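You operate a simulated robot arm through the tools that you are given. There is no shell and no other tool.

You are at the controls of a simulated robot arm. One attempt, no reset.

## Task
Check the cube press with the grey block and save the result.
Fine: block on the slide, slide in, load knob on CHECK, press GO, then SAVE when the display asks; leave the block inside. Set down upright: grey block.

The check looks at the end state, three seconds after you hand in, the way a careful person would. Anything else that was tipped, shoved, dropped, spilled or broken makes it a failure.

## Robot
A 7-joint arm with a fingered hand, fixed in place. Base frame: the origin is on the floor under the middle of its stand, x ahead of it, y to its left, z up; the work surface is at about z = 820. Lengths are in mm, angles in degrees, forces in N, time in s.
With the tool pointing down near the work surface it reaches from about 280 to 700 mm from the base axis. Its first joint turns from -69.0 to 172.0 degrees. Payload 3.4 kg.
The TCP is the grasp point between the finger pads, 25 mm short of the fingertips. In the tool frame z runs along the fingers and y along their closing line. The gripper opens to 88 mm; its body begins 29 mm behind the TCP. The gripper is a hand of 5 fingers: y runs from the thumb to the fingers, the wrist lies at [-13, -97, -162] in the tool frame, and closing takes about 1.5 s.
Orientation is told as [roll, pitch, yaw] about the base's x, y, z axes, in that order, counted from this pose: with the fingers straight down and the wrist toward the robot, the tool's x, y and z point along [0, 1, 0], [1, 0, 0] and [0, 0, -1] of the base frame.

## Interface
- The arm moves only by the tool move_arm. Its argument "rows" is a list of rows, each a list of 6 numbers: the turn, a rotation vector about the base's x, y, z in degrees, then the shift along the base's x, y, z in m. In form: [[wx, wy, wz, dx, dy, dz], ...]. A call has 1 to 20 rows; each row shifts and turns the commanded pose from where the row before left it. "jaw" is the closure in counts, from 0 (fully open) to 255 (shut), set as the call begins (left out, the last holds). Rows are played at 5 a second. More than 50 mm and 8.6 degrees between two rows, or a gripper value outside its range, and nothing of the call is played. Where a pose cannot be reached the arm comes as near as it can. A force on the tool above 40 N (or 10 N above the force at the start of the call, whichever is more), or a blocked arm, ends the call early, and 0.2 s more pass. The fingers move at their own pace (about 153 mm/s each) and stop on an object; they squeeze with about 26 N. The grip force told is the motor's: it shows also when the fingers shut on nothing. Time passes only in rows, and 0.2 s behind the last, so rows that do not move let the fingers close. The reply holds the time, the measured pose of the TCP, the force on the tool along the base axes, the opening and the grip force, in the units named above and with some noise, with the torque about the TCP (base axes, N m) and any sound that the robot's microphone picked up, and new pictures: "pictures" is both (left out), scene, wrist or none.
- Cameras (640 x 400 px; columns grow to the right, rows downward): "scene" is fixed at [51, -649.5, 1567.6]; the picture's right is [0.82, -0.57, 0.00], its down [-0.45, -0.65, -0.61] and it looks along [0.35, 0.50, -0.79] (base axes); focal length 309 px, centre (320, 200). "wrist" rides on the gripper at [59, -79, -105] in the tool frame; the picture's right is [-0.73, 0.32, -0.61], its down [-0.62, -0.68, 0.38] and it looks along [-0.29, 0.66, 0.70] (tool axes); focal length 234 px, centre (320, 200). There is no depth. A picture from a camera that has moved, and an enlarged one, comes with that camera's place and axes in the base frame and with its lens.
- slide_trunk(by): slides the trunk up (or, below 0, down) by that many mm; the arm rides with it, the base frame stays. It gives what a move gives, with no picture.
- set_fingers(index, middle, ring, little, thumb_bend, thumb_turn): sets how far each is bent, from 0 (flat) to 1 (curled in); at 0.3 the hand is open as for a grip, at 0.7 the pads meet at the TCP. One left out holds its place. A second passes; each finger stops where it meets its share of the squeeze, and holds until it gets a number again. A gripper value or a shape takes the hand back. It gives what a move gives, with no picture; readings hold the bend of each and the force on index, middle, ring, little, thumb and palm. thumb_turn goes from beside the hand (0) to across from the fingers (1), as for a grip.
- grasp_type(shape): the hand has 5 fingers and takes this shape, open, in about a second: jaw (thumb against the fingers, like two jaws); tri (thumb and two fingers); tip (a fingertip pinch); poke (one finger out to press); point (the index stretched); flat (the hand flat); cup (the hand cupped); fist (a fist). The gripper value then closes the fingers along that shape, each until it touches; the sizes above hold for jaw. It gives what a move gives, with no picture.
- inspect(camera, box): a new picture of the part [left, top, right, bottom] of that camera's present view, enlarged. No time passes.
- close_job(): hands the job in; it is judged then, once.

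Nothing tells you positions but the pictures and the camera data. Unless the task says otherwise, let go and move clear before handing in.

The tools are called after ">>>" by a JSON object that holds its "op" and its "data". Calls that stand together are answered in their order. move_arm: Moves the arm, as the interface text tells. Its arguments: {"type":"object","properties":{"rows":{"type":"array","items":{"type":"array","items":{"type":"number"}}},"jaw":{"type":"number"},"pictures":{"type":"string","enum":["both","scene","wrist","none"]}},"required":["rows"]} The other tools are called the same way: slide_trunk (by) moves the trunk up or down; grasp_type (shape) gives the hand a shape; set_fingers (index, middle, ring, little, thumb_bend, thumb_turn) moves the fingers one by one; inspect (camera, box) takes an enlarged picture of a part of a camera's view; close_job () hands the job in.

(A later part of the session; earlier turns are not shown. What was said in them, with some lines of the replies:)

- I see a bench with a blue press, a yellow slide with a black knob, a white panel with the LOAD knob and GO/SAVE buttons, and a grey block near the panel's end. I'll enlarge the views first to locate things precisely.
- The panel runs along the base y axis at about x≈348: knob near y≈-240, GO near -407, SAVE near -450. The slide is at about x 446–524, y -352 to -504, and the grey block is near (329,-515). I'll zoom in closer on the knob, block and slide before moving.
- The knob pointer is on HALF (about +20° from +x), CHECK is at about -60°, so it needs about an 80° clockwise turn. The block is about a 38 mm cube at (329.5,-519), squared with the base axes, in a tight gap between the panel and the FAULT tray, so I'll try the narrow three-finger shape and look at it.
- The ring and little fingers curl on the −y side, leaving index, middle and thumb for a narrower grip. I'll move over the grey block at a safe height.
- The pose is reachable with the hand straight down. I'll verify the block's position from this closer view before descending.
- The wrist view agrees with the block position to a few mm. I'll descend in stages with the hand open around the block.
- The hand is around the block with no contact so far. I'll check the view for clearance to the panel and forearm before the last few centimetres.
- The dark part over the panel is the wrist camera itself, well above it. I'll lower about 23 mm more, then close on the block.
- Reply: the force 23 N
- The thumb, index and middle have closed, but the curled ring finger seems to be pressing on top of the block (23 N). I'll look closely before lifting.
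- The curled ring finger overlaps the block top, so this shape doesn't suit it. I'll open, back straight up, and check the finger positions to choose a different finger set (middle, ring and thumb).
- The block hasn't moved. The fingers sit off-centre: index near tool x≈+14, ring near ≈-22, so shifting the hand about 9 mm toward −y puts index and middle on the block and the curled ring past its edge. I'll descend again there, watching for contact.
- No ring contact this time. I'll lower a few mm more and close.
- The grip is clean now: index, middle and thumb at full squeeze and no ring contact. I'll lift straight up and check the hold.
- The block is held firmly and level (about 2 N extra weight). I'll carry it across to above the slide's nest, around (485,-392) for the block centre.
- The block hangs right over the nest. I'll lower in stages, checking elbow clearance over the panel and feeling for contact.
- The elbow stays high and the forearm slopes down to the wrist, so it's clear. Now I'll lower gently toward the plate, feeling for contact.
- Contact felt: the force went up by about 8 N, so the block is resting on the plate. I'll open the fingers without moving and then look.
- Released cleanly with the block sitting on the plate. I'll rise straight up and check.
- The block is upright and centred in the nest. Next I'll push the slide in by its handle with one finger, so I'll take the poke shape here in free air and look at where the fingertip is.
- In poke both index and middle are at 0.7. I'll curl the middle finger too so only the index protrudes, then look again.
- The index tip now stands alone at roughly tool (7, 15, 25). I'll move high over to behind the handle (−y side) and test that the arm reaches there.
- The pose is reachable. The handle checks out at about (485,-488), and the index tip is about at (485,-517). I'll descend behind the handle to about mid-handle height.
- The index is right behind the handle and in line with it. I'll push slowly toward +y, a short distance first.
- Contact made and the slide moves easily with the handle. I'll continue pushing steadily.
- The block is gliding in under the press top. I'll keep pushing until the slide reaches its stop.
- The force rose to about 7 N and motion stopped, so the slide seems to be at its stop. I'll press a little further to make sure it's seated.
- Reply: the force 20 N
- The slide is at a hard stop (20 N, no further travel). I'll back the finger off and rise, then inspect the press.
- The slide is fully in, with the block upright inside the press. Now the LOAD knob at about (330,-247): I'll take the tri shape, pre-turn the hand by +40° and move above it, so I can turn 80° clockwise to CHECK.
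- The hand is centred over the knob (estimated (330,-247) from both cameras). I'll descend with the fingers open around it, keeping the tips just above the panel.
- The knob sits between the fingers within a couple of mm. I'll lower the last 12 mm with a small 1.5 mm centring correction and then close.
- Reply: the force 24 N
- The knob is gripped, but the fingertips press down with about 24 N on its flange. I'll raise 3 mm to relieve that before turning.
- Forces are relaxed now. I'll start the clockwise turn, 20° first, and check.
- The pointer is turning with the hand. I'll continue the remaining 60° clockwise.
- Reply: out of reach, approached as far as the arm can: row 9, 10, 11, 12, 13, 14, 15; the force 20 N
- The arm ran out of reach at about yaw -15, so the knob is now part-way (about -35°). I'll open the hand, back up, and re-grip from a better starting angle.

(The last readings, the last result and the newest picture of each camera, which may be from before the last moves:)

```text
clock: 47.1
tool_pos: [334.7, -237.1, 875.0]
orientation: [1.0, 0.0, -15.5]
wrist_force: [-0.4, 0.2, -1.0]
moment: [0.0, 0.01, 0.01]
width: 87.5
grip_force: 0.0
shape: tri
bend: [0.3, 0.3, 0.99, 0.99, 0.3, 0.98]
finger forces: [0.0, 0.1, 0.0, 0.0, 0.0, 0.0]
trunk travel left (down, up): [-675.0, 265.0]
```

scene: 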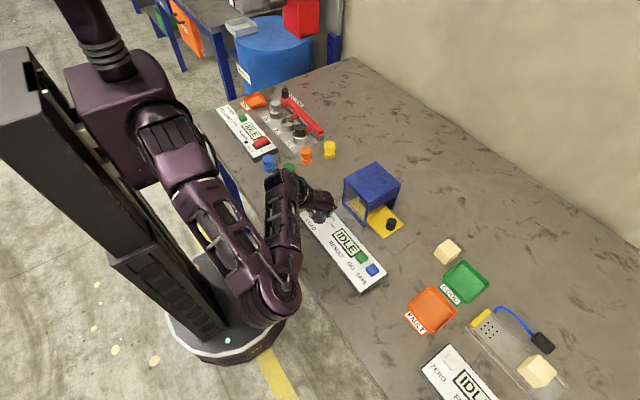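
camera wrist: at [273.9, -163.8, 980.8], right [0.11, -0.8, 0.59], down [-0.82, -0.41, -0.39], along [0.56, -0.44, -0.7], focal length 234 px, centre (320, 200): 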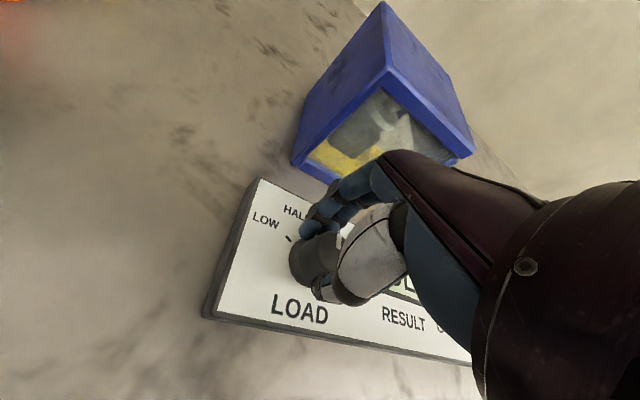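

>>> {"op": "move_arm", "data": {"rows": [[0, 0, 0, 0, 0, 0.02], [0, 0, 0, 0, 0, 0.03], [0, 0, 0, 0, 0, 0.03], [0, 0, 0, 0, 0, 0.02]], "pictures": "both"}}

>>> {"op": "inspect", "data": {"camera": "scene", "box": [280, 170, 400, 270]}}

```text
clock: 48.1
tool_pos: [373.5, -252.8, 952.8]
orientation: [0.9, 0.1, -15.5]
wrist_force: [-10.3, -1.6, 2.2]
moment: [-0.05, 0.11, -0.18]
width: 84.1
grip_force: 0.0
shape: tri
bend: [0.37, 0.35, 0.99, 0.99, 0.3, 0.98]
finger forces: [4.5, 6.9, 0.0, 0.1, 0.1, 0.1]
out of reach, approached as far as the arm can: row 1, 2, 3, 4
trunk travel left (down, up): [-675.0, 265.0]
camera wrist: at [313.2, -175.3, 1059.5], right [0.11, -0.8, 0.6], down [-0.82, -0.41, -0.39], along [0.56, -0.44, -0.7], focal length 234 px, centre (320, 200)
```

scene: 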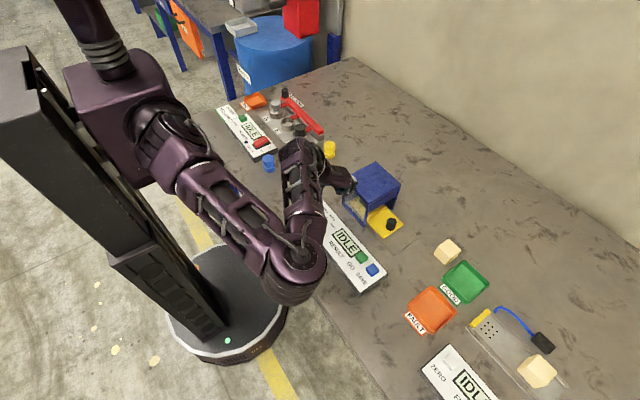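
wrist: 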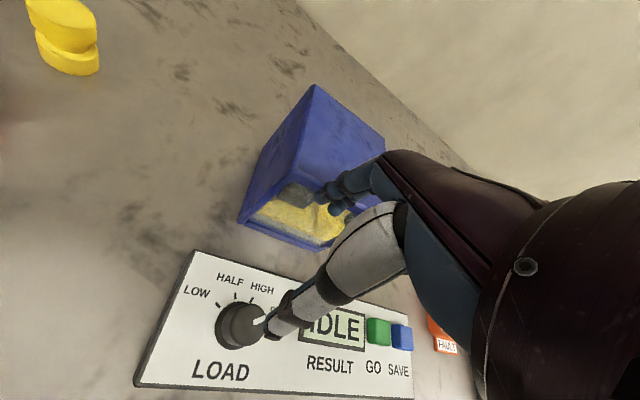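

```text
4.00 times, centred on (340, 220) of scene
camera zoom: at [51.0, -649.5, 1567.6], right [0.82, -0.57, 0.0], down [-0.45, -0.65, -0.61], along [0.35, 0.5, -0.79], focal length 1237 px, centre (240, 120)
```

zoom: 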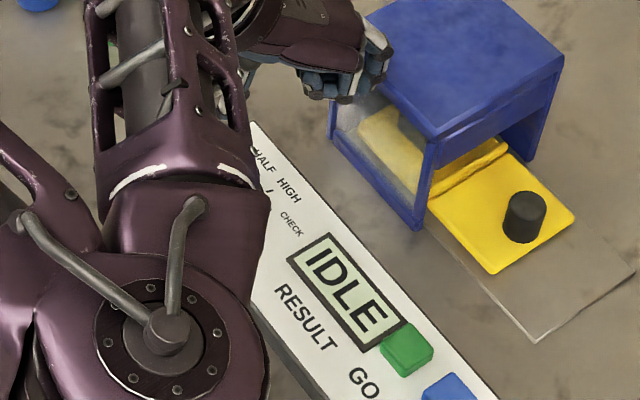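

The unreachable command let the arm drift and the fingers are lightly touching the press. I'll turn the commanded yaw back toward reachable and move away in −x.

>>> {"op": "move_arm", "data": {"rows": [[0, 0, 8, -0.005, 0, 0.0], [0, 0, 8, -0.005, 0, 0.0], [0, 0, 8, -0.005, 0, 0.0]], "pictures": "both"}}

>>> {"op": "inspect", "data": {"camera": "scene", "box": [280, 150, 420, 270]}}

```text
clock: 48.9
tool_pos: [361.0, -251.1, 951.8]
orientation: [0.9, 0.0, 8.7]
wrist_force: [0.3, -0.8, 0.5]
moment: [-0.02, 0.0, 0.01]
width: 87.6
grip_force: 0.1
shape: tri
bend: [0.3, 0.3, 0.99, 0.99, 0.3, 0.98]
finger forces: [0.0, 0.0, 0.0, 0.1, 0.0, 0.0]
trunk travel left (down, up): [-675.0, 265.0]
camera wrist: at [275.0, -207.1, 1058.5], right [0.43, -0.68, 0.6], down [-0.58, -0.71, -0.39], along [0.69, -0.18, -0.7], focal length 234 px, centre (320, 200)
```

scene: 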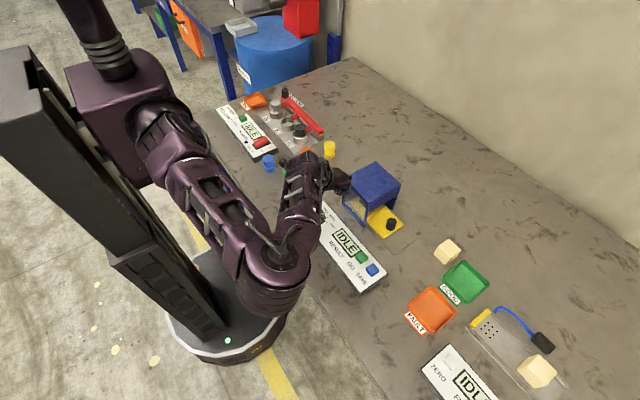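
wrist: 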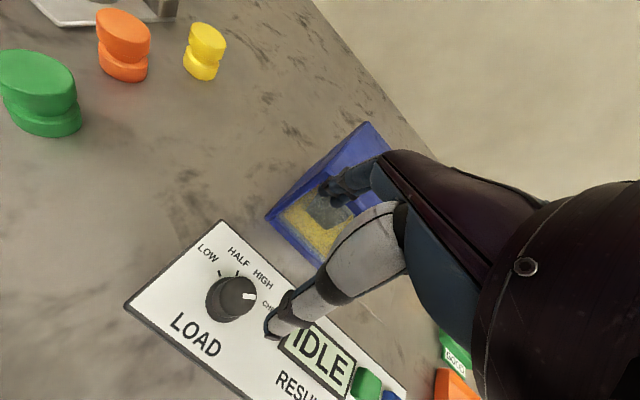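

```text
3.33 times, centred on (350, 210) of scene
camera zoom: at [51.0, -649.5, 1567.6], right [0.82, -0.57, 0.0], down [-0.45, -0.65, -0.61], along [0.35, 0.5, -0.79], focal length 1031 px, centre (220, 167)
```

zoom: 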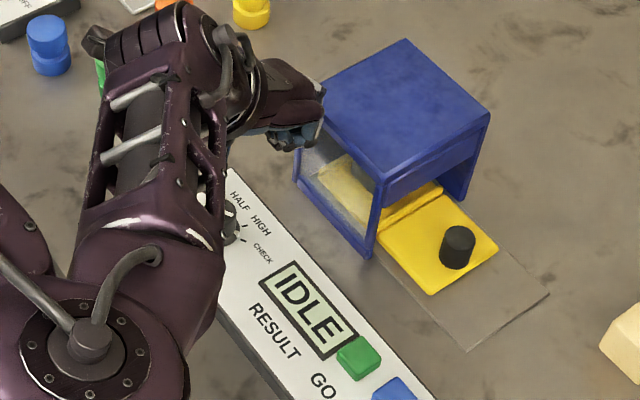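

The press hasn't moved and the contact is gone. I'll move back over the knob with yaw about +30° and read the pointer.

>>> {"op": "move_arm", "data": {"rows": [[0, 0, 0, -0.02, 0.0, 0.0], [0, 0, 6, -0.012, 0.004, 0.0], [0, 0, 8, 0, 0, 0], [0, 0, 8, 0, 0, 0]], "pictures": "wrist"}}

>>> {"op": "inspect", "data": {"camera": "wrist", "box": [180, 210, 340, 330]}}

```text
clock: 49.9
tool_pos: [338.6, -254.2, 948.7]
orientation: [1.0, -0.1, 30.4]
wrist_force: [0.3, -0.6, 0.0]
moment: [0.01, 0.01, 0.0]
width: 87.6
grip_force: 0.1
shape: tri
bend: [0.3, 0.3, 0.99, 0.99, 0.3, 0.98]
finger forces: [0.0, 0.0, 0.1, 0.0, 0.0, 0.1]
out of reach, approached as far as the arm can: row 1, 2
trunk travel left (down, up): [-675.0, 265.0]
camera wrist: at [242.1, -245.4, 1054.8], right [0.65, -0.47, 0.6], down [-0.27, -0.88, -0.39], along [0.71, 0.09, -0.7], focal length 234 px, centre (320, 200)
```

wrist: 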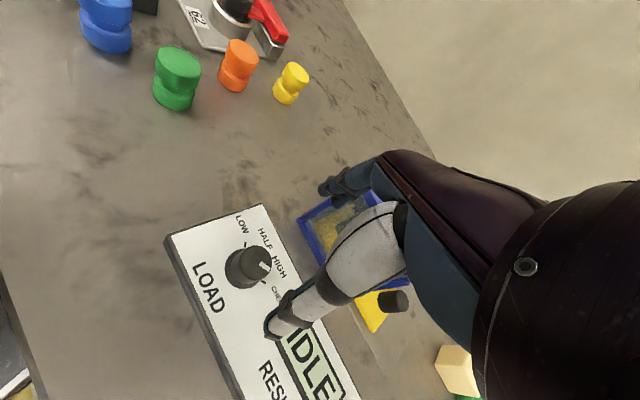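

```text
3.33 times, centred on (260, 270) of wrist
camera zoom: at [242.1, -245.4, 1054.8], right [0.65, -0.47, 0.6], down [-0.27, -0.88, -0.39], along [0.71, 0.09, -0.7], focal length 781 px, centre (520, -33)
```

zoom: 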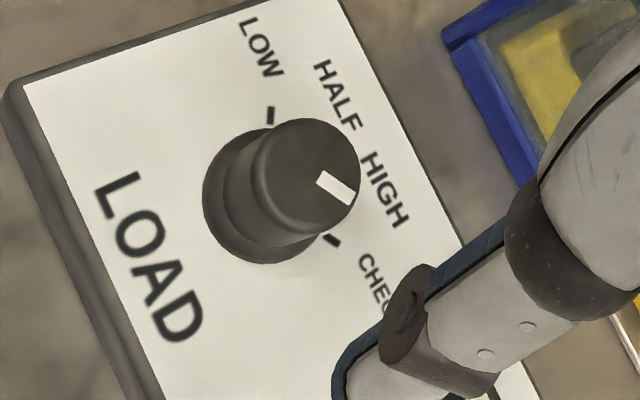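

The pointer now seems to line up with the CHECK tick (about -60°). I'll move clear toward the GO button, straighten the hand, and confirm the pointer from the fixed camera.

>>> {"op": "move_arm", "data": {"rows": [[-0.87, -0.5, 0, -0.005, -0.02, 0.01], [0, 0, -5, -0.002, -0.025, 0.01], [0, 0, -5, 0, -0.03, 0], [0, 0, -5, 0, -0.03, 0], [0, 0, -5, 0, -0.03, 0], [0, 0, -5, 0, -0.03, 0], [0, 0, -5, 0, -0.03, 0]], "pictures": "both"}}

>>> {"op": "inspect", "data": {"camera": "scene", "box": [300, 195, 364, 235]}}

>>> {"op": "inspect", "data": {"camera": "scene", "box": [280, 150, 450, 310]}}

```text
clock: 51.5
tool_pos: [331.4, -450.9, 967.8]
orientation: [-0.2, 0.1, 0.4]
wrist_force: [-0.4, -0.5, -0.3]
moment: [0.0, -0.03, -0.02]
width: 87.7
grip_force: 0.0
shape: tri
bend: [0.3, 0.3, 0.99, 0.99, 0.3, 0.98]
finger forces: [0.1, 0.0, 0.0, 0.0, 0.0, 0.0]
trunk travel left (down, up): [-675.0, 265.0]
camera wrist: at [252.4, -392.1, 1073.1], right [0.33, -0.72, 0.61], down [-0.68, -0.63, -0.38], along [0.66, -0.29, -0.7], focal length 234 px, centre (320, 200)
```

scene: 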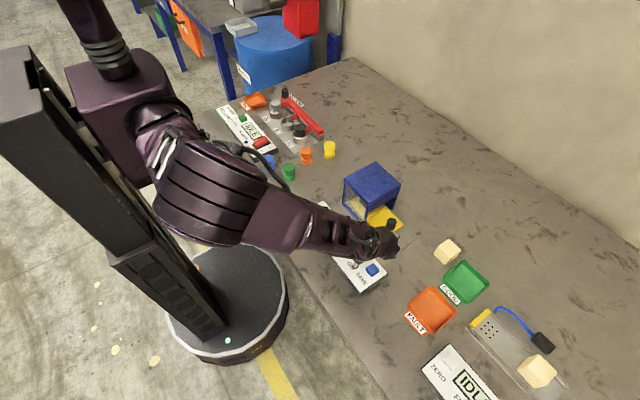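
wrist: 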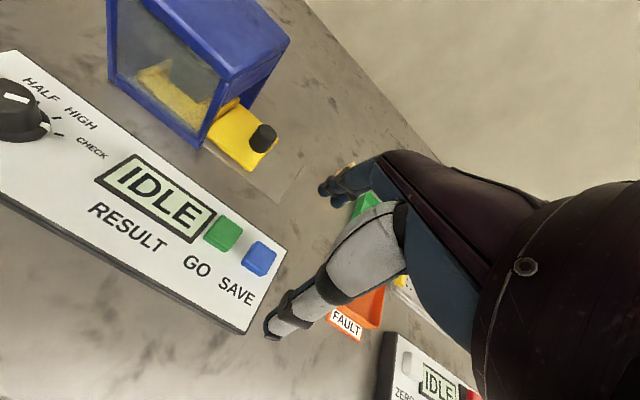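

```text
10.00 times, centred on (332, 215) of scene
camera zoom: at [51.0, -649.5, 1567.6], right [0.82, -0.57, 0.0], down [-0.45, -0.65, -0.61], along [0.35, 0.5, -0.79], focal length 3092 px, centre (200, 50)
```

zoom: 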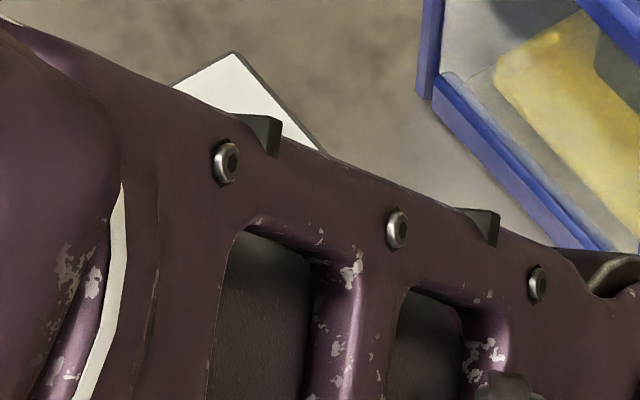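

```text
2.50 times, centred on (365, 230) of scene
camera zoom: at [51.0, -649.5, 1567.6], right [0.82, -0.57, 0.0], down [-0.45, -0.65, -0.61], along [0.35, 0.5, -0.79], focal length 773 px, centre (208, 125)
```

zoom: 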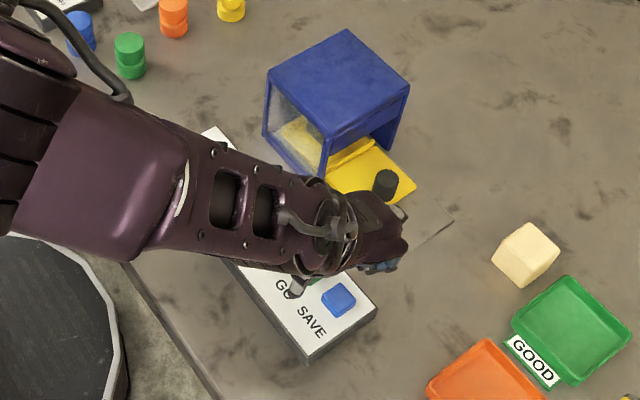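

The arm took another elbow posture, but the hand is fine. I'll check the knob pointer from the wrist camera, where it's partly visible.

>>> {"op": "inspect", "data": {"camera": "wrist", "box": [0, 50, 120, 180]}}

>>> {"op": "inspect", "data": {"camera": "wrist", "box": [80, 130, 300, 350]}}

```text
3.08 times, centred on (60, 115) of wrist
camera zoom: at [252.4, -392.1, 1073.1], right [0.33, -0.72, 0.61], down [-0.68, -0.63, -0.38], along [0.66, -0.29, -0.7], focal length 720 px, centre (1120, 462)
```

zoom: 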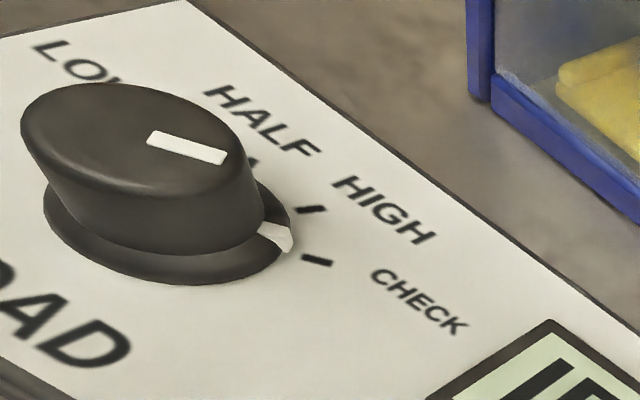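

```text
1.82 times, centred on (190, 240) of wrist
camera zoom: at [252.4, -392.1, 1073.1], right [0.33, -0.72, 0.61], down [-0.68, -0.63, -0.38], along [0.66, -0.29, -0.7], focal length 426 px, centre (556, 127)
```

zoom: 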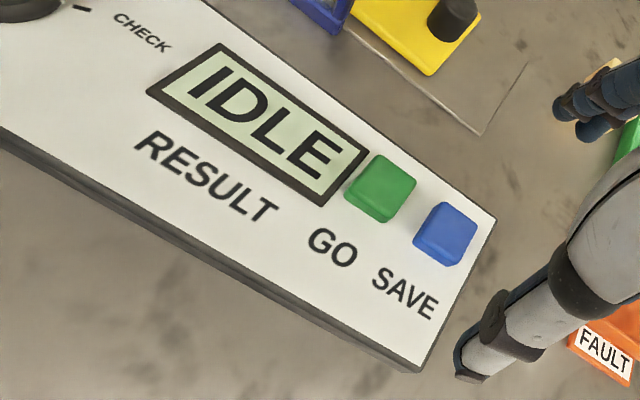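

The skirt mark points close to the CHECK tick, but I want a precise reading. I'll move the arm further toward −y so the fixed camera sees the knob.

>>> {"op": "move_arm", "data": {"rows": [[0, 0, 0, 0.015, -0.03, 0.01], [0, 0, 0, 0.015, -0.03, 0.01], [0, 0, 0, 0.015, -0.03, 0.01], [0, 0, 0, 0.015, -0.03, 0.01]], "pictures": "scene"}}

>>> {"op": "inspect", "data": {"camera": "scene", "box": [300, 195, 364, 235]}}

```text
clock: 52.5
tool_pos: [391.5, -569.3, 1007.9]
orientation: [0.0, 0.0, 0.4]
wrist_force: [-0.1, -0.1, -0.1]
moment: [0.01, 0.0, -0.01]
width: 87.7
grip_force: 0.0
shape: tri
bend: [0.3, 0.3, 0.99, 0.99, 0.3, 0.98]
finger forces: [0.0, 0.1, 0.0, 0.0, 0.0, 0.1]
trunk travel left (down, up): [-675.0, 265.0]
```

scene: 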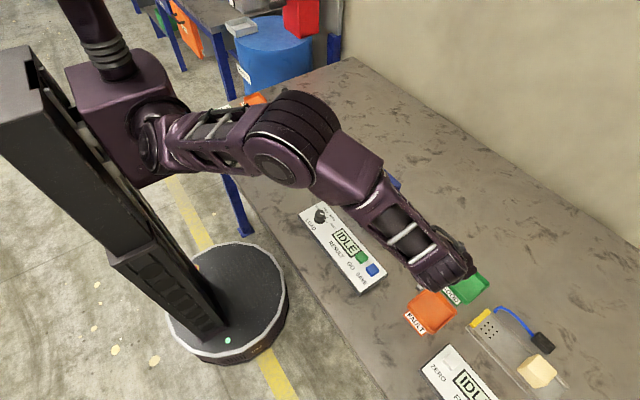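

```text
10.00 times, centred on (332, 215) of scene
camera zoom: at [51.0, -649.5, 1567.6], right [0.82, -0.57, 0.0], down [-0.45, -0.65, -0.61], along [0.35, 0.5, -0.79], focal length 3092 px, centre (200, 50)
```

zoom: 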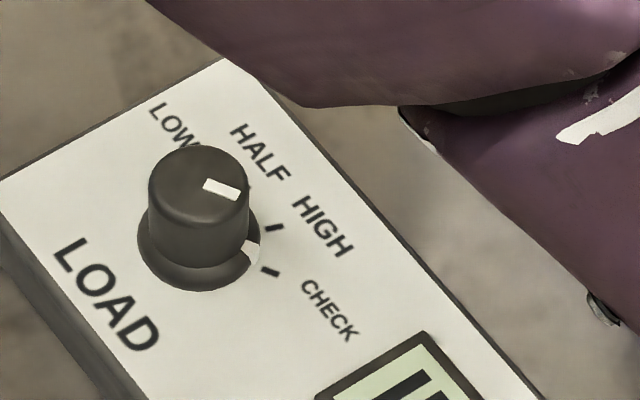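

From here the pointer's measured turn is about 80° from its original HALF position, matching CHECK. I'll zoom further to be sure.

>>> {"op": "inspect", "data": {"camera": "scene", "box": [310, 205, 338, 230]}}

```text
16.00 times, centred on (324, 218) of scene
camera zoom: at [51.0, -649.5, 1567.6], right [0.82, -0.57, 0.0], down [-0.45, -0.65, -0.61], along [0.35, 0.5, -0.79], focal length 4948 px, centre (256, -80)
```

zoom: 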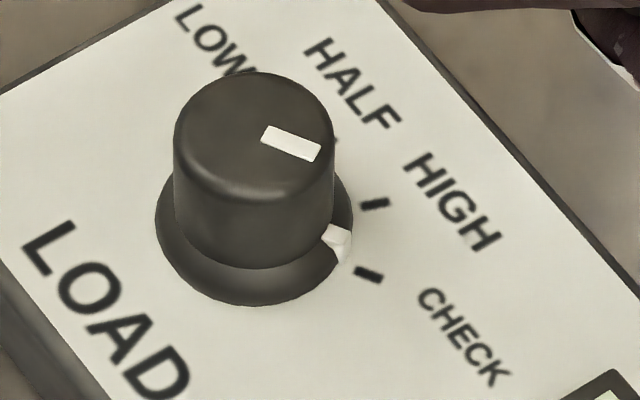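

The pointer bar measures about -60.8° against the CHECK tick's -60°, so the knob is on CHECK. Next I'll form the single-index shape and move above the GO button.

>>> {"op": "set_fingers", "data": {"index": 0.6, "middle": 1.0, "ring": 1.0, "little": 1.0, "thumb_bend": 1.0, "thumb_turn": 1.0}}

>>> {"op": "move_arm", "data": {"rows": [[0, 0, 0, -0.012, 0.03, -0.005], [0, 0, 0, -0.012, 0.031, -0.015], [0, 0, 0, -0.012, 0.031, -0.015], [0, 0, 0, -0.012, 0.031, -0.015], [0, 0, 0, -0.0115, 0.0305, -0.015], [0, 0, 0, 0, 0, -0.013]], "pictures": "both"}}

>>> {"op": "inspect", "data": {"camera": "wrist", "box": [180, 130, 380, 310]}}

>>> {"op": "inspect", "data": {"camera": "scene", "box": [300, 180, 430, 300]}}

```text
clock: 53.5
tool_pos: [391.4, -569.5, 1007.3]
orientation: [-0.2, 0.1, 0.5]
wrist_force: [0.2, 0.9, 0.7]
moment: [0.03, 0.02, 0.0]
width: 6.5
grip_force: 0.1
shape: fingers
bend: [0.51, 1.0, 1.0, 1.0, 0.9, 1.0]
finger forces: [0.0, 0.1, 0.0, 0.0, 0.0, 0.0]
trunk travel left (down, up): [-675.0, 265.0]
```

```text
clock: 54.9
tool_pos: [330.8, -415.8, 931.7]
orientation: [-0.2, 0.0, 0.6]
wrist_force: [0.7, 0.0, -0.1]
moment: [0.01, 0.0, -0.01]
width: 6.4
grip_force: 0.0
shape: fingers
bend: [0.51, 1.0, 1.0, 1.0, 0.9, 1.0]
finger forces: [0.0, 0.0, 0.0, 0.0, 0.0, 0.1]
trunk travel left (down, up): [-675.0, 265.0]
camera wrist: at [253.2, -357.3, 1035.5], right [0.33, -0.72, 0.61], down [-0.68, -0.63, -0.38], along [0.66, -0.29, -0.7], focal length 234 px, centre (320, 200)
```

scene: 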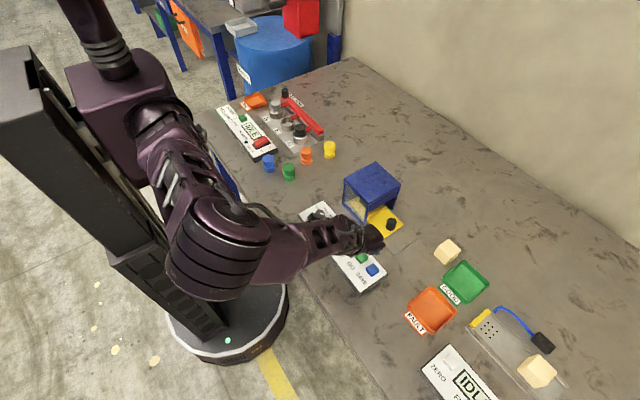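
wrist: 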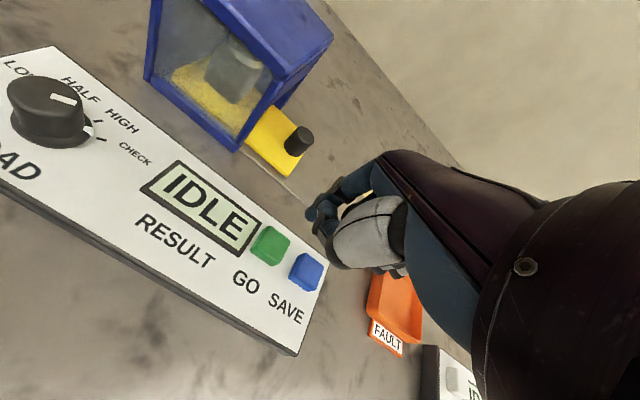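

```text
2.22 times, centred on (280, 220) of wrist
camera zoom: at [253.2, -357.3, 1035.5], right [0.33, -0.72, 0.61], down [-0.68, -0.63, -0.38], along [0.66, -0.29, -0.7], focal length 520 px, centre (409, 156)
```

zoom: 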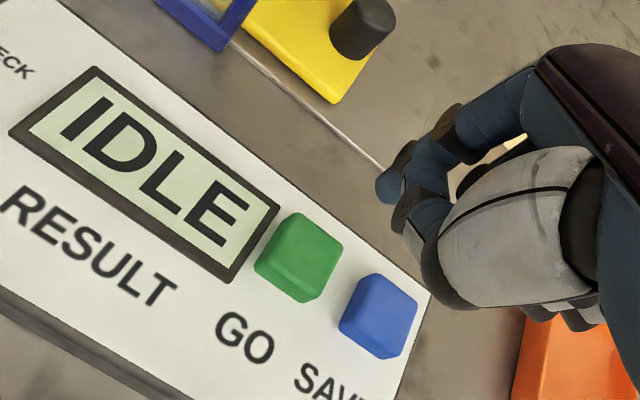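

```text
3.33 times, centred on (365, 240) of scene
camera zoom: at [51.0, -649.5, 1567.6], right [0.82, -0.57, 0.0], down [-0.45, -0.65, -0.61], along [0.35, 0.5, -0.79], focal length 1031 px, centre (170, 67)
```

zoom: 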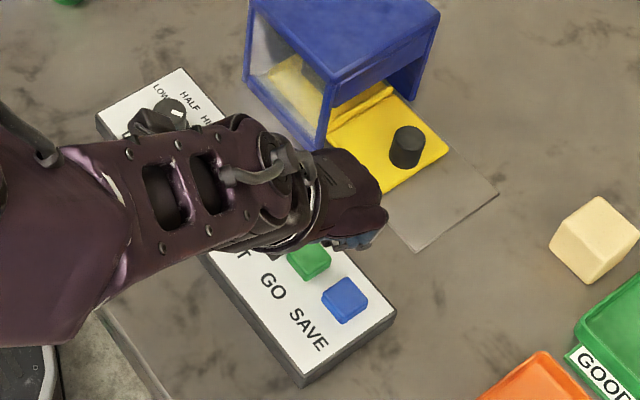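

The thumb caught the index this time. I'll redo it in the order that worked before: the poke shape first, then curl the middle.

>>> {"op": "grasp_type", "data": {"shape": "poke"}}

>>> {"op": "set_fingers", "data": {"index": 0.6, "middle": 1.0}}

>>> {"op": "inspect", "data": {"camera": "wrist", "box": [180, 130, 380, 310]}}

```text
clock: 55.8
tool_pos: [332.2, -415.9, 929.7]
orientation: [-0.2, 0.0, 0.5]
wrist_force: [-0.3, 0.0, 0.0]
moment: [-0.02, 0.03, 0.0]
width: 0.0
grip_force: 0.0
shape: poke
bend: [0.7, 0.7, 0.99, 0.99, 1.0, 1.0]
finger forces: [0.0, 0.0, 0.0, 0.0, 0.0, 0.0]
trunk travel left (down, up): [-675.0, 265.0]
```

```text
clock: 56.8
tool_pos: [331.3, -415.1, 930.4]
orientation: [-0.1, 0.2, 0.5]
wrist_force: [-0.2, 0.0, 0.8]
moment: [-0.04, 0.04, -0.02]
width: 29.6
grip_force: 0.0
shape: fingers
bend: [0.6, 1.0, 0.99, 0.99, 1.0, 1.0]
finger forces: [0.0, 0.1, 0.0, 0.0, 0.0, 0.1]
trunk travel left (down, up): [-675.0, 265.0]
```

```text
2.22 times, centred on (280, 220) of wrist
camera zoom: at [252.8, -357.4, 1035.8], right [0.33, -0.72, 0.61], down [-0.68, -0.63, -0.38], along [0.66, -0.29, -0.7], focal length 520 px, centre (409, 156)
```

zoom: 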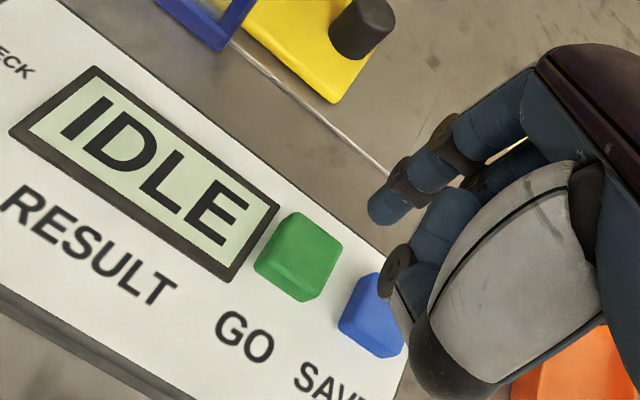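

The index tip now stands alone and is about over GO at (348,-408). I'll descend to just above the button and check alignment.

>>> {"op": "move_arm", "data": {"rows": [[0, 0, 0, 0, 0, -0.012], [0, 0, 0, 0, 0, -0.012], [0, 0, 0, 0, 0, -0.01], [0, 0, 0, 0, 0, -0.008]], "pictures": "wrist"}}

>>> {"op": "inspect", "data": {"camera": "wrist", "box": [180, 130, 380, 310]}}

>>> {"op": "inspect", "data": {"camera": "scene", "box": [320, 210, 420, 300]}}

```text
clock: 57.8
tool_pos: [332.7, -416.2, 887.8]
orientation: [-0.2, 0.1, 0.4]
wrist_force: [0.3, 0.3, -0.6]
moment: [0.0, 0.01, 0.0]
width: 29.8
grip_force: 0.1
shape: fingers
bend: [0.6, 1.0, 0.99, 0.99, 1.0, 1.0]
finger forces: [0.0, 0.0, 0.0, 0.0, 0.0, 0.0]
trunk travel left (down, up): [-675.0, 265.0]
camera wrist: at [253.0, -357.3, 993.4], right [0.33, -0.72, 0.61], down [-0.68, -0.63, -0.38], along [0.66, -0.29, -0.7], focal length 234 px, centre (320, 200)
```

wrist: 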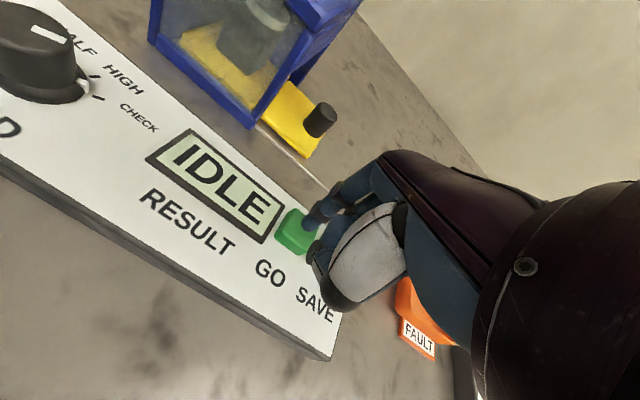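

```text
2.22 times, centred on (280, 220) of wrist
camera zoom: at [253.0, -357.3, 993.4], right [0.33, -0.72, 0.61], down [-0.68, -0.63, -0.38], along [0.66, -0.29, -0.7], focal length 520 px, centre (409, 156)
```

zoom: 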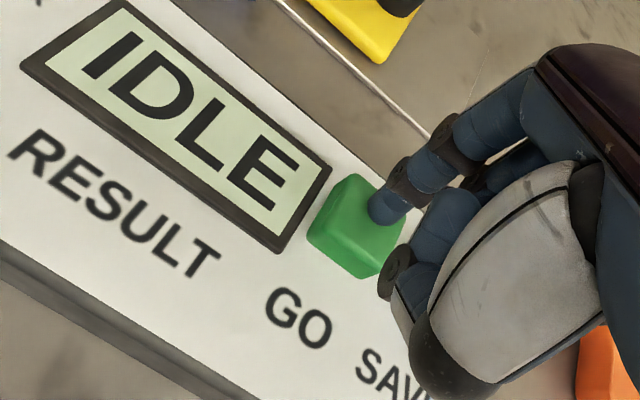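

```text
4.44 times, centred on (370, 255) of scene
camera zoom: at [51.0, -649.5, 1567.6], right [0.82, -0.57, 0.0], down [-0.45, -0.65, -0.61], along [0.35, 0.5, -0.79], focal length 1374 px, centre (98, -44)
```

zoom: 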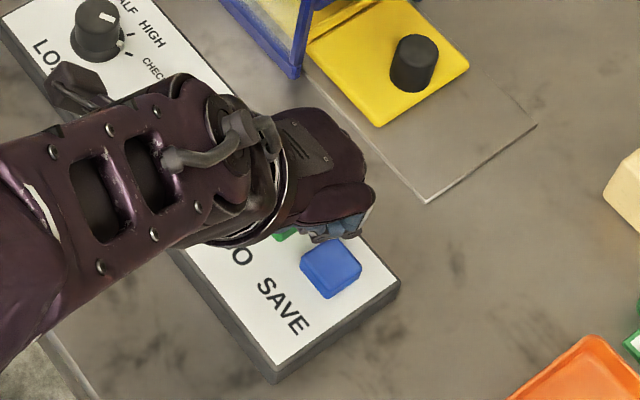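

The fingertip is right over GO, with about 8 mm left. I'll nudge 2 mm for centring and press slowly.

>>> {"op": "move_arm", "data": {"rows": [[0, 0, 0, -0.001, 0.002, -0.001], [0, 0, 0, 0, 0, -0.002], [0, 0, 0, 0, 0, -0.002], [0, 0, 0, 0, 0, -0.001], [0, 0, 0, 0, 0, -0.001]], "pictures": "none"}}

```text
clock: 59.0
tool_pos: [330.5, -414.0, 880.4]
orientation: [-0.1, 0.0, 0.4]
wrist_force: [0.2, -0.4, 2.1]
moment: [0.02, -0.04, -0.03]
width: 29.8
grip_force: 1.4
shape: fingers
bend: [0.6, 1.0, 0.99, 0.99, 1.0, 1.0]
finger forces: [3.2, 0.1, 0.0, 0.0, 0.0, 0.0]
trunk travel left (down, up): [-675.0, 265.0]
heard: click
```

I heard a click with light contact on the index. I'll look at the display.

>>> {"op": "inspect", "data": {"camera": "wrist", "box": [130, 100, 380, 330]}}

```text
1.74 times, centred on (255, 215) of wrist
camera zoom: at [252.0, -355.1, 986.9], right [0.33, -0.72, 0.61], down [-0.68, -0.63, -0.38], along [0.66, -0.29, -0.7], focal length 407 px, centre (433, 174)
```

zoom: 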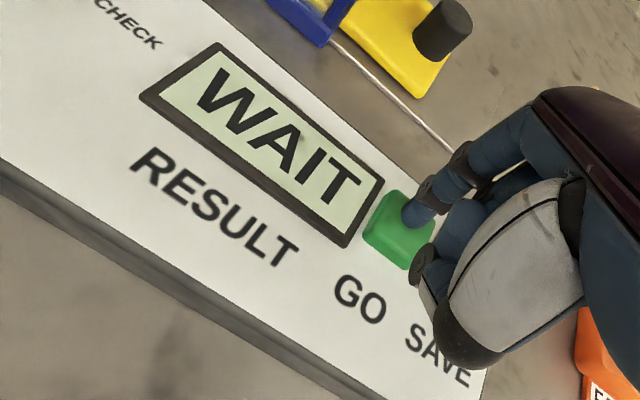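

The display reads WAIT, so the check is running. I'll lift off GO and wait above, watching the display.

>>> {"op": "move_arm", "data": {"rows": [[0, 0, 0, 0, 0, 0.005], [0, 0, 0, 0, 0, 0.015], [0, 0, 0, 0, 0, 0.015], [0, 0, 0, 0, -0.02, 0.0], [0, 0, 0, 0, -0.0225, 0.0]], "pictures": "wrist"}}

>>> {"op": "inspect", "data": {"camera": "wrist", "box": [130, 100, 380, 330]}}

```text
clock: 60.2
tool_pos: [330.7, -457.6, 916.9]
orientation: [-0.1, 0.1, 0.5]
wrist_force: [-0.2, -0.1, -0.8]
moment: [-0.05, -0.04, -0.01]
width: 29.8
grip_force: 0.1
shape: fingers
bend: [0.6, 1.0, 0.99, 0.99, 1.0, 1.0]
finger forces: [0.0, 0.1, 0.1, 0.0, 0.0, 0.0]
trunk travel left (down, up): [-675.0, 265.0]
camera wrist: at [252.6, -398.3, 1022.0], right [0.33, -0.72, 0.61], down [-0.68, -0.63, -0.38], along [0.66, -0.29, -0.7], focal length 234 px, centre (320, 200)
```

wrist: 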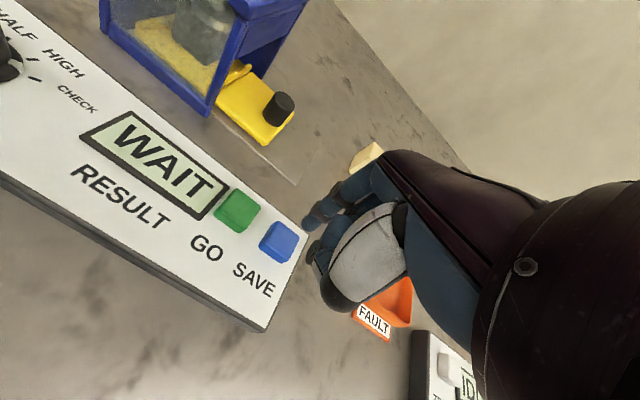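

```text
1.74 times, centred on (255, 215) of wrist
camera zoom: at [252.6, -398.3, 1022.0], right [0.33, -0.72, 0.61], down [-0.68, -0.63, -0.38], along [0.66, -0.29, -0.7], focal length 407 px, centre (433, 174)
```

zoom: 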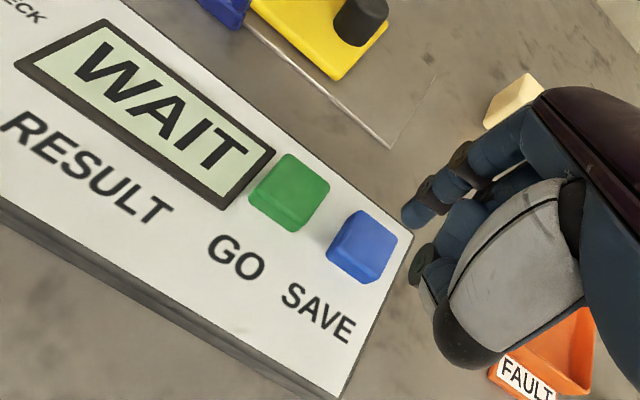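

Still WAIT. I'm above SAVE now and will hold still while time passes.

>>> {"op": "move_arm", "data": {"rows": [[0, 0, 0, 0, 0, 0], [0, 0, 0, 0, 0, 0], [0, 0, 0, 0, 0, 0], [0, 0, 0, 0, 0, 0], [0, 0, 0, 0, 0, 0], [0, 0, 0, 0, 0, 0], [0, 0, 0, 0, 0, 0], [0, 0, 0, 0, 0, 0], [0, 0, 0, 0, 0, 0], [0, 0, 0, 0, 0, 0]], "pictures": "wrist"}}

```text
clock: 62.4
tool_pos: [330.9, -456.8, 917.4]
orientation: [-0.1, 0.0, 0.5]
wrist_force: [0.5, -1.0, 0.2]
moment: [0.01, -0.02, 0.01]
width: 29.6
grip_force: 0.0
shape: fingers
bend: [0.6, 1.0, 0.99, 0.99, 1.0, 1.0]
finger forces: [0.0, 0.0, 0.0, 0.1, 0.0, 0.0]
trunk travel left (down, up): [-675.0, 265.0]
camera wrist: at [252.4, -398.1, 1022.1], right [0.33, -0.72, 0.61], down [-0.68, -0.63, -0.38], along [0.66, -0.29, -0.7], focal length 234 px, centre (320, 200)
```

wrist: 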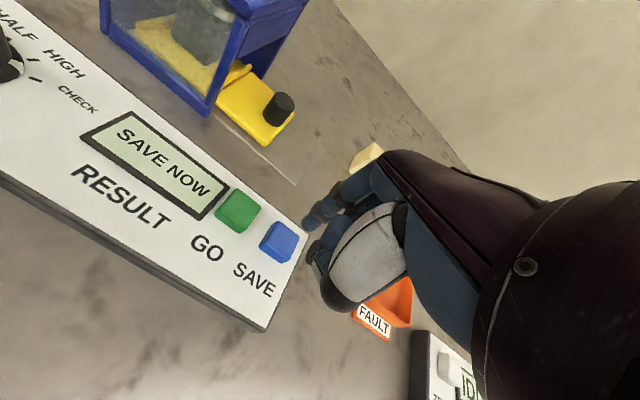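

The display says SAVE NOW. The finger is above SAVE, so I'll press it now.

>>> {"op": "move_arm", "data": {"rows": [[0, 0, 0, 0, 0, -0.012], [0, 0, 0, 0, 0, -0.012], [0, 0, 0, 0, 0, -0.007], [0, 0, 0, 0, 0, -0.002], [0, 0, 0, 0, 0, -0.002], [0, 0, 0, 0, 0, -0.001]], "pictures": "wrist"}}

>>> {"op": "inspect", "data": {"camera": "wrist", "box": [130, 100, 380, 330]}}

```text
clock: 63.8
tool_pos: [331.2, -455.6, 882.0]
orientation: [-0.2, 0.0, 0.5]
wrist_force: [0.2, -0.8, 5.9]
moment: [0.02, -0.15, -0.03]
width: 29.5
grip_force: 2.4
shape: fingers
bend: [0.6, 1.0, 0.99, 0.99, 1.0, 1.0]
finger forces: [5.7, 0.0, 0.1, 0.1, 0.1, 0.1]
trunk travel left (down, up): [-675.0, 265.0]
heard: click
camera wrist: at [252.0, -397.2, 986.2], right [0.33, -0.72, 0.61], down [-0.68, -0.63, -0.38], along [0.66, -0.29, -0.69], focal length 234 px, centre (320, 200)
```

wrist: 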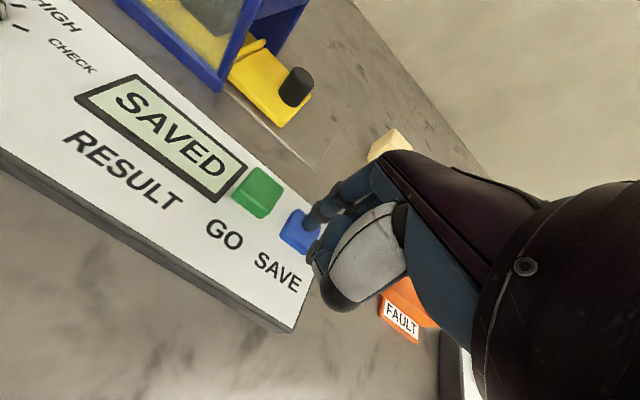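

```text
1.74 times, centred on (255, 215) of wrist
camera zoom: at [252.0, -397.2, 986.2], right [0.33, -0.72, 0.61], down [-0.68, -0.63, -0.38], along [0.66, -0.29, -0.69], focal length 407 px, centre (433, 174)
```

zoom: 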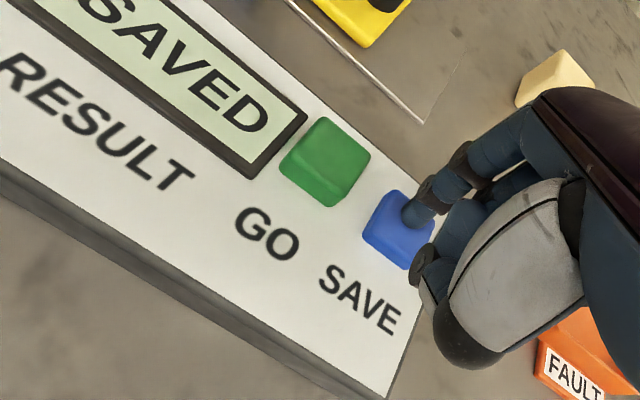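

The display shows SAVED. I'll lift straight off the button, move clear, and check the whole scene before handing in.

>>> {"op": "move_arm", "data": {"rows": [[0, 0, 0, 0, 0, 0.005], [0, 0, 0, 0, 0, 0.015], [0, 0, 0, 0, 0, 0.025], [0, 0, 0, 0, 0, 0.03], [0, 0, 0, 0, 0, 0.03], [0, 0, 0, 0, -0.03, 0.02], [0, 0, 0, 0, -0.03, 0.01]], "pictures": "both"}}

>>> {"op": "inspect", "data": {"camera": "scene", "box": [290, 150, 450, 320]}}

>>> {"op": "inspect", "data": {"camera": "wrist", "box": [0, 0, 330, 300]}}

```text
clock: 65.4
tool_pos: [331.4, -517.2, 1015.2]
orientation: [-0.1, 0.1, 0.5]
wrist_force: [-0.7, 0.2, -0.1]
moment: [0.01, -0.01, 0.01]
width: 29.6
grip_force: 0.1
shape: fingers
bend: [0.6, 1.0, 0.99, 0.99, 1.0, 1.0]
finger forces: [0.0, 0.0, 0.1, 0.0, 0.0, 0.0]
trunk travel left (down, up): [-675.0, 265.0]
camera wrist: at [252.7, -458.6, 1119.8], right [0.33, -0.72, 0.61], down [-0.68, -0.63, -0.38], along [0.66, -0.28, -0.7], focal length 234 px, centre (320, 200)
```

scene: 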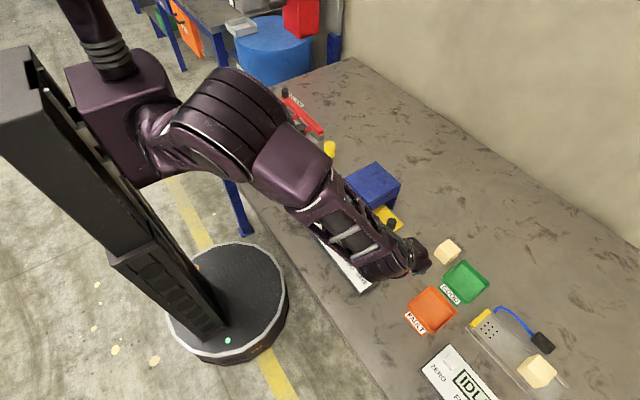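
wrist: 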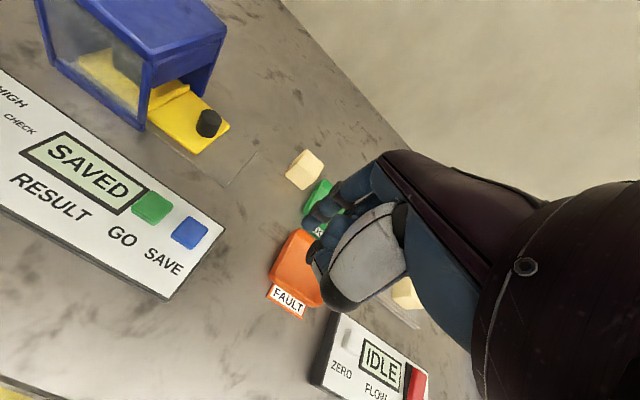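

```text
2.35 times, centred on (370, 235) of scene
camera zoom: at [51.0, -649.5, 1567.6], right [0.82, -0.57, 0.0], down [-0.45, -0.65, -0.61], along [0.35, 0.5, -0.79], focal length 728 px, centre (202, 118)
```

zoom: 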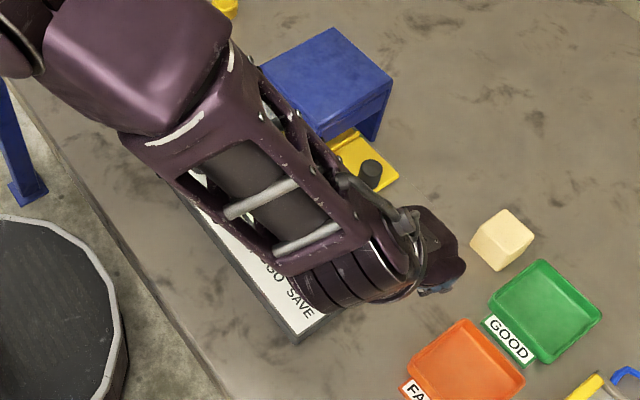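

```text
1.33 times, centred on (165, 150) of wrist
camera zoom: at [252.7, -458.6, 1119.8], right [0.33, -0.72, 0.61], down [-0.68, -0.63, -0.38], along [0.66, -0.28, -0.7], focal length 312 px, centre (527, 267)
```

zoom: 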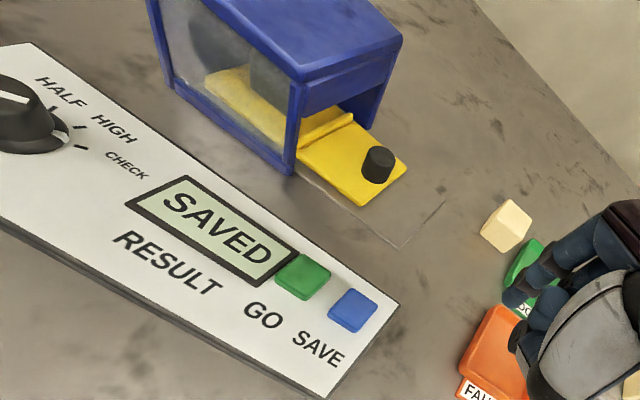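

SAVED is displayed, the slide is in with the block upright inside, and the cube and trays are where they were. I'll move the arm a bit so the items it hides become visible, for a last check.

>>> {"op": "move_arm", "data": {"rows": [[0, 0, 0, 0, 0.03, 0.0], [0, 0, 0, 0, 0.03, 0.0], [0, 0, 0, 0, 0.02, 0.0], [0, 0, 0, 0, 0, 0.0]], "pictures": "both"}}

>>> {"op": "inspect", "data": {"camera": "wrist", "box": [0, 0, 320, 220]}}

>>> {"op": "inspect", "data": {"camera": "scene", "box": [200, 70, 420, 260]}}

```text
clock: 66.4
tool_pos: [331.7, -437.5, 1015.5]
orientation: [-0.1, 0.1, 0.5]
wrist_force: [-0.1, -0.1, -0.8]
moment: [-0.04, -0.03, 0.04]
width: 29.7
grip_force: 0.0
shape: fingers
bend: [0.6, 1.0, 0.99, 0.99, 1.0, 1.0]
finger forces: [0.0, 0.0, 0.1, 0.0, 0.0, 0.0]
trunk travel left (down, up): [-675.0, 265.0]
camera wrist: at [252.3, -377.8, 1120.8], right [0.33, -0.72, 0.61], down [-0.68, -0.63, -0.38], along [0.66, -0.29, -0.7], focal length 234 px, centre (320, 200)
```

scene: 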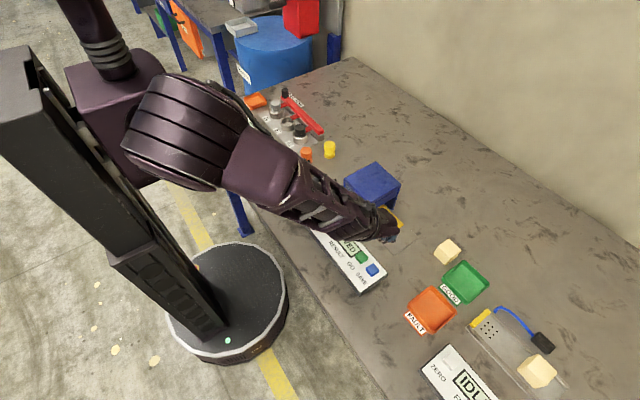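
wrist: 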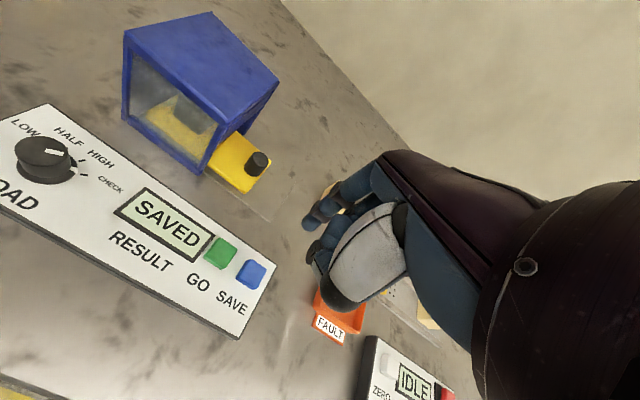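

```text
1.82 times, centred on (160, 110) of wrist
camera zoom: at [252.3, -377.8, 1120.8], right [0.33, -0.72, 0.61], down [-0.68, -0.63, -0.38], along [0.66, -0.29, -0.7], focal length 426 px, centre (611, 364)
```

zoom: 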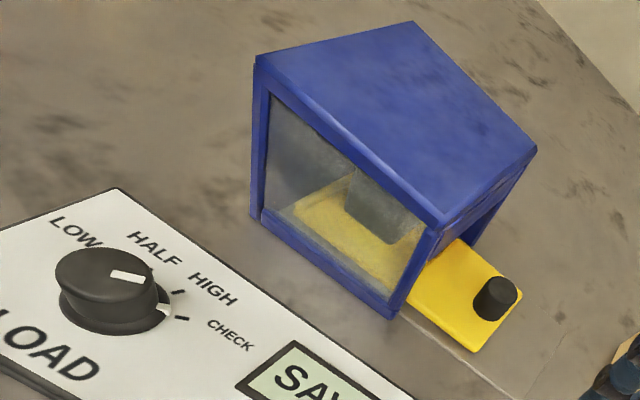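

```text
2.11 times, centred on (310, 165) of scene
camera zoom: at [51.0, -649.5, 1567.6], right [0.82, -0.57, 0.0], down [-0.45, -0.65, -0.61], along [0.35, 0.5, -0.79], focal length 651 px, centre (341, 274)
```

zoom: 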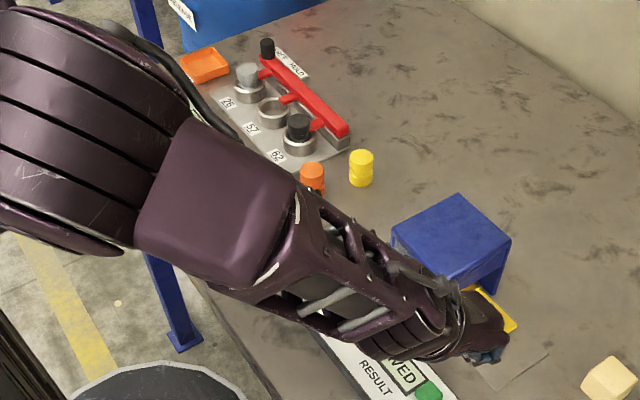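

The display reads SAVED and the slide is in with the grey block upright inside. The knob is on CHECK, nothing I can see was disturbed, and the hand is clear, so I'm handing in.

>>> {"op": "close_job", "data": {}}

```text
The job is handed in.
```

The cube press check is finished and the result is stored: the panel shows SAVED. I've handed the job in.

- **Block:** the grey block is upright on the slide inside the press. I pushed the slide in to its hard stop and left it there.
- **Knob:** LOAD is on CHECK, about 80° clockwise from its starting position on HALF. The pointer lines up with the CHECK tick.
- **Buttons:** GO clicked and the display went to WAIT. It then asked SAVE NOW, and SAVE clicked.

While I was turning the knob, the arm reached its limit and the fingers pressed against the press with about 10 N. I compared pictures from before and after, and the press had not moved.

The wooden cube, both trays and the other parts I could see looked undisturbed. In the last pictures the arm hid the blue and green cylinders. They were standing when last seen, before the buttons were pressed.
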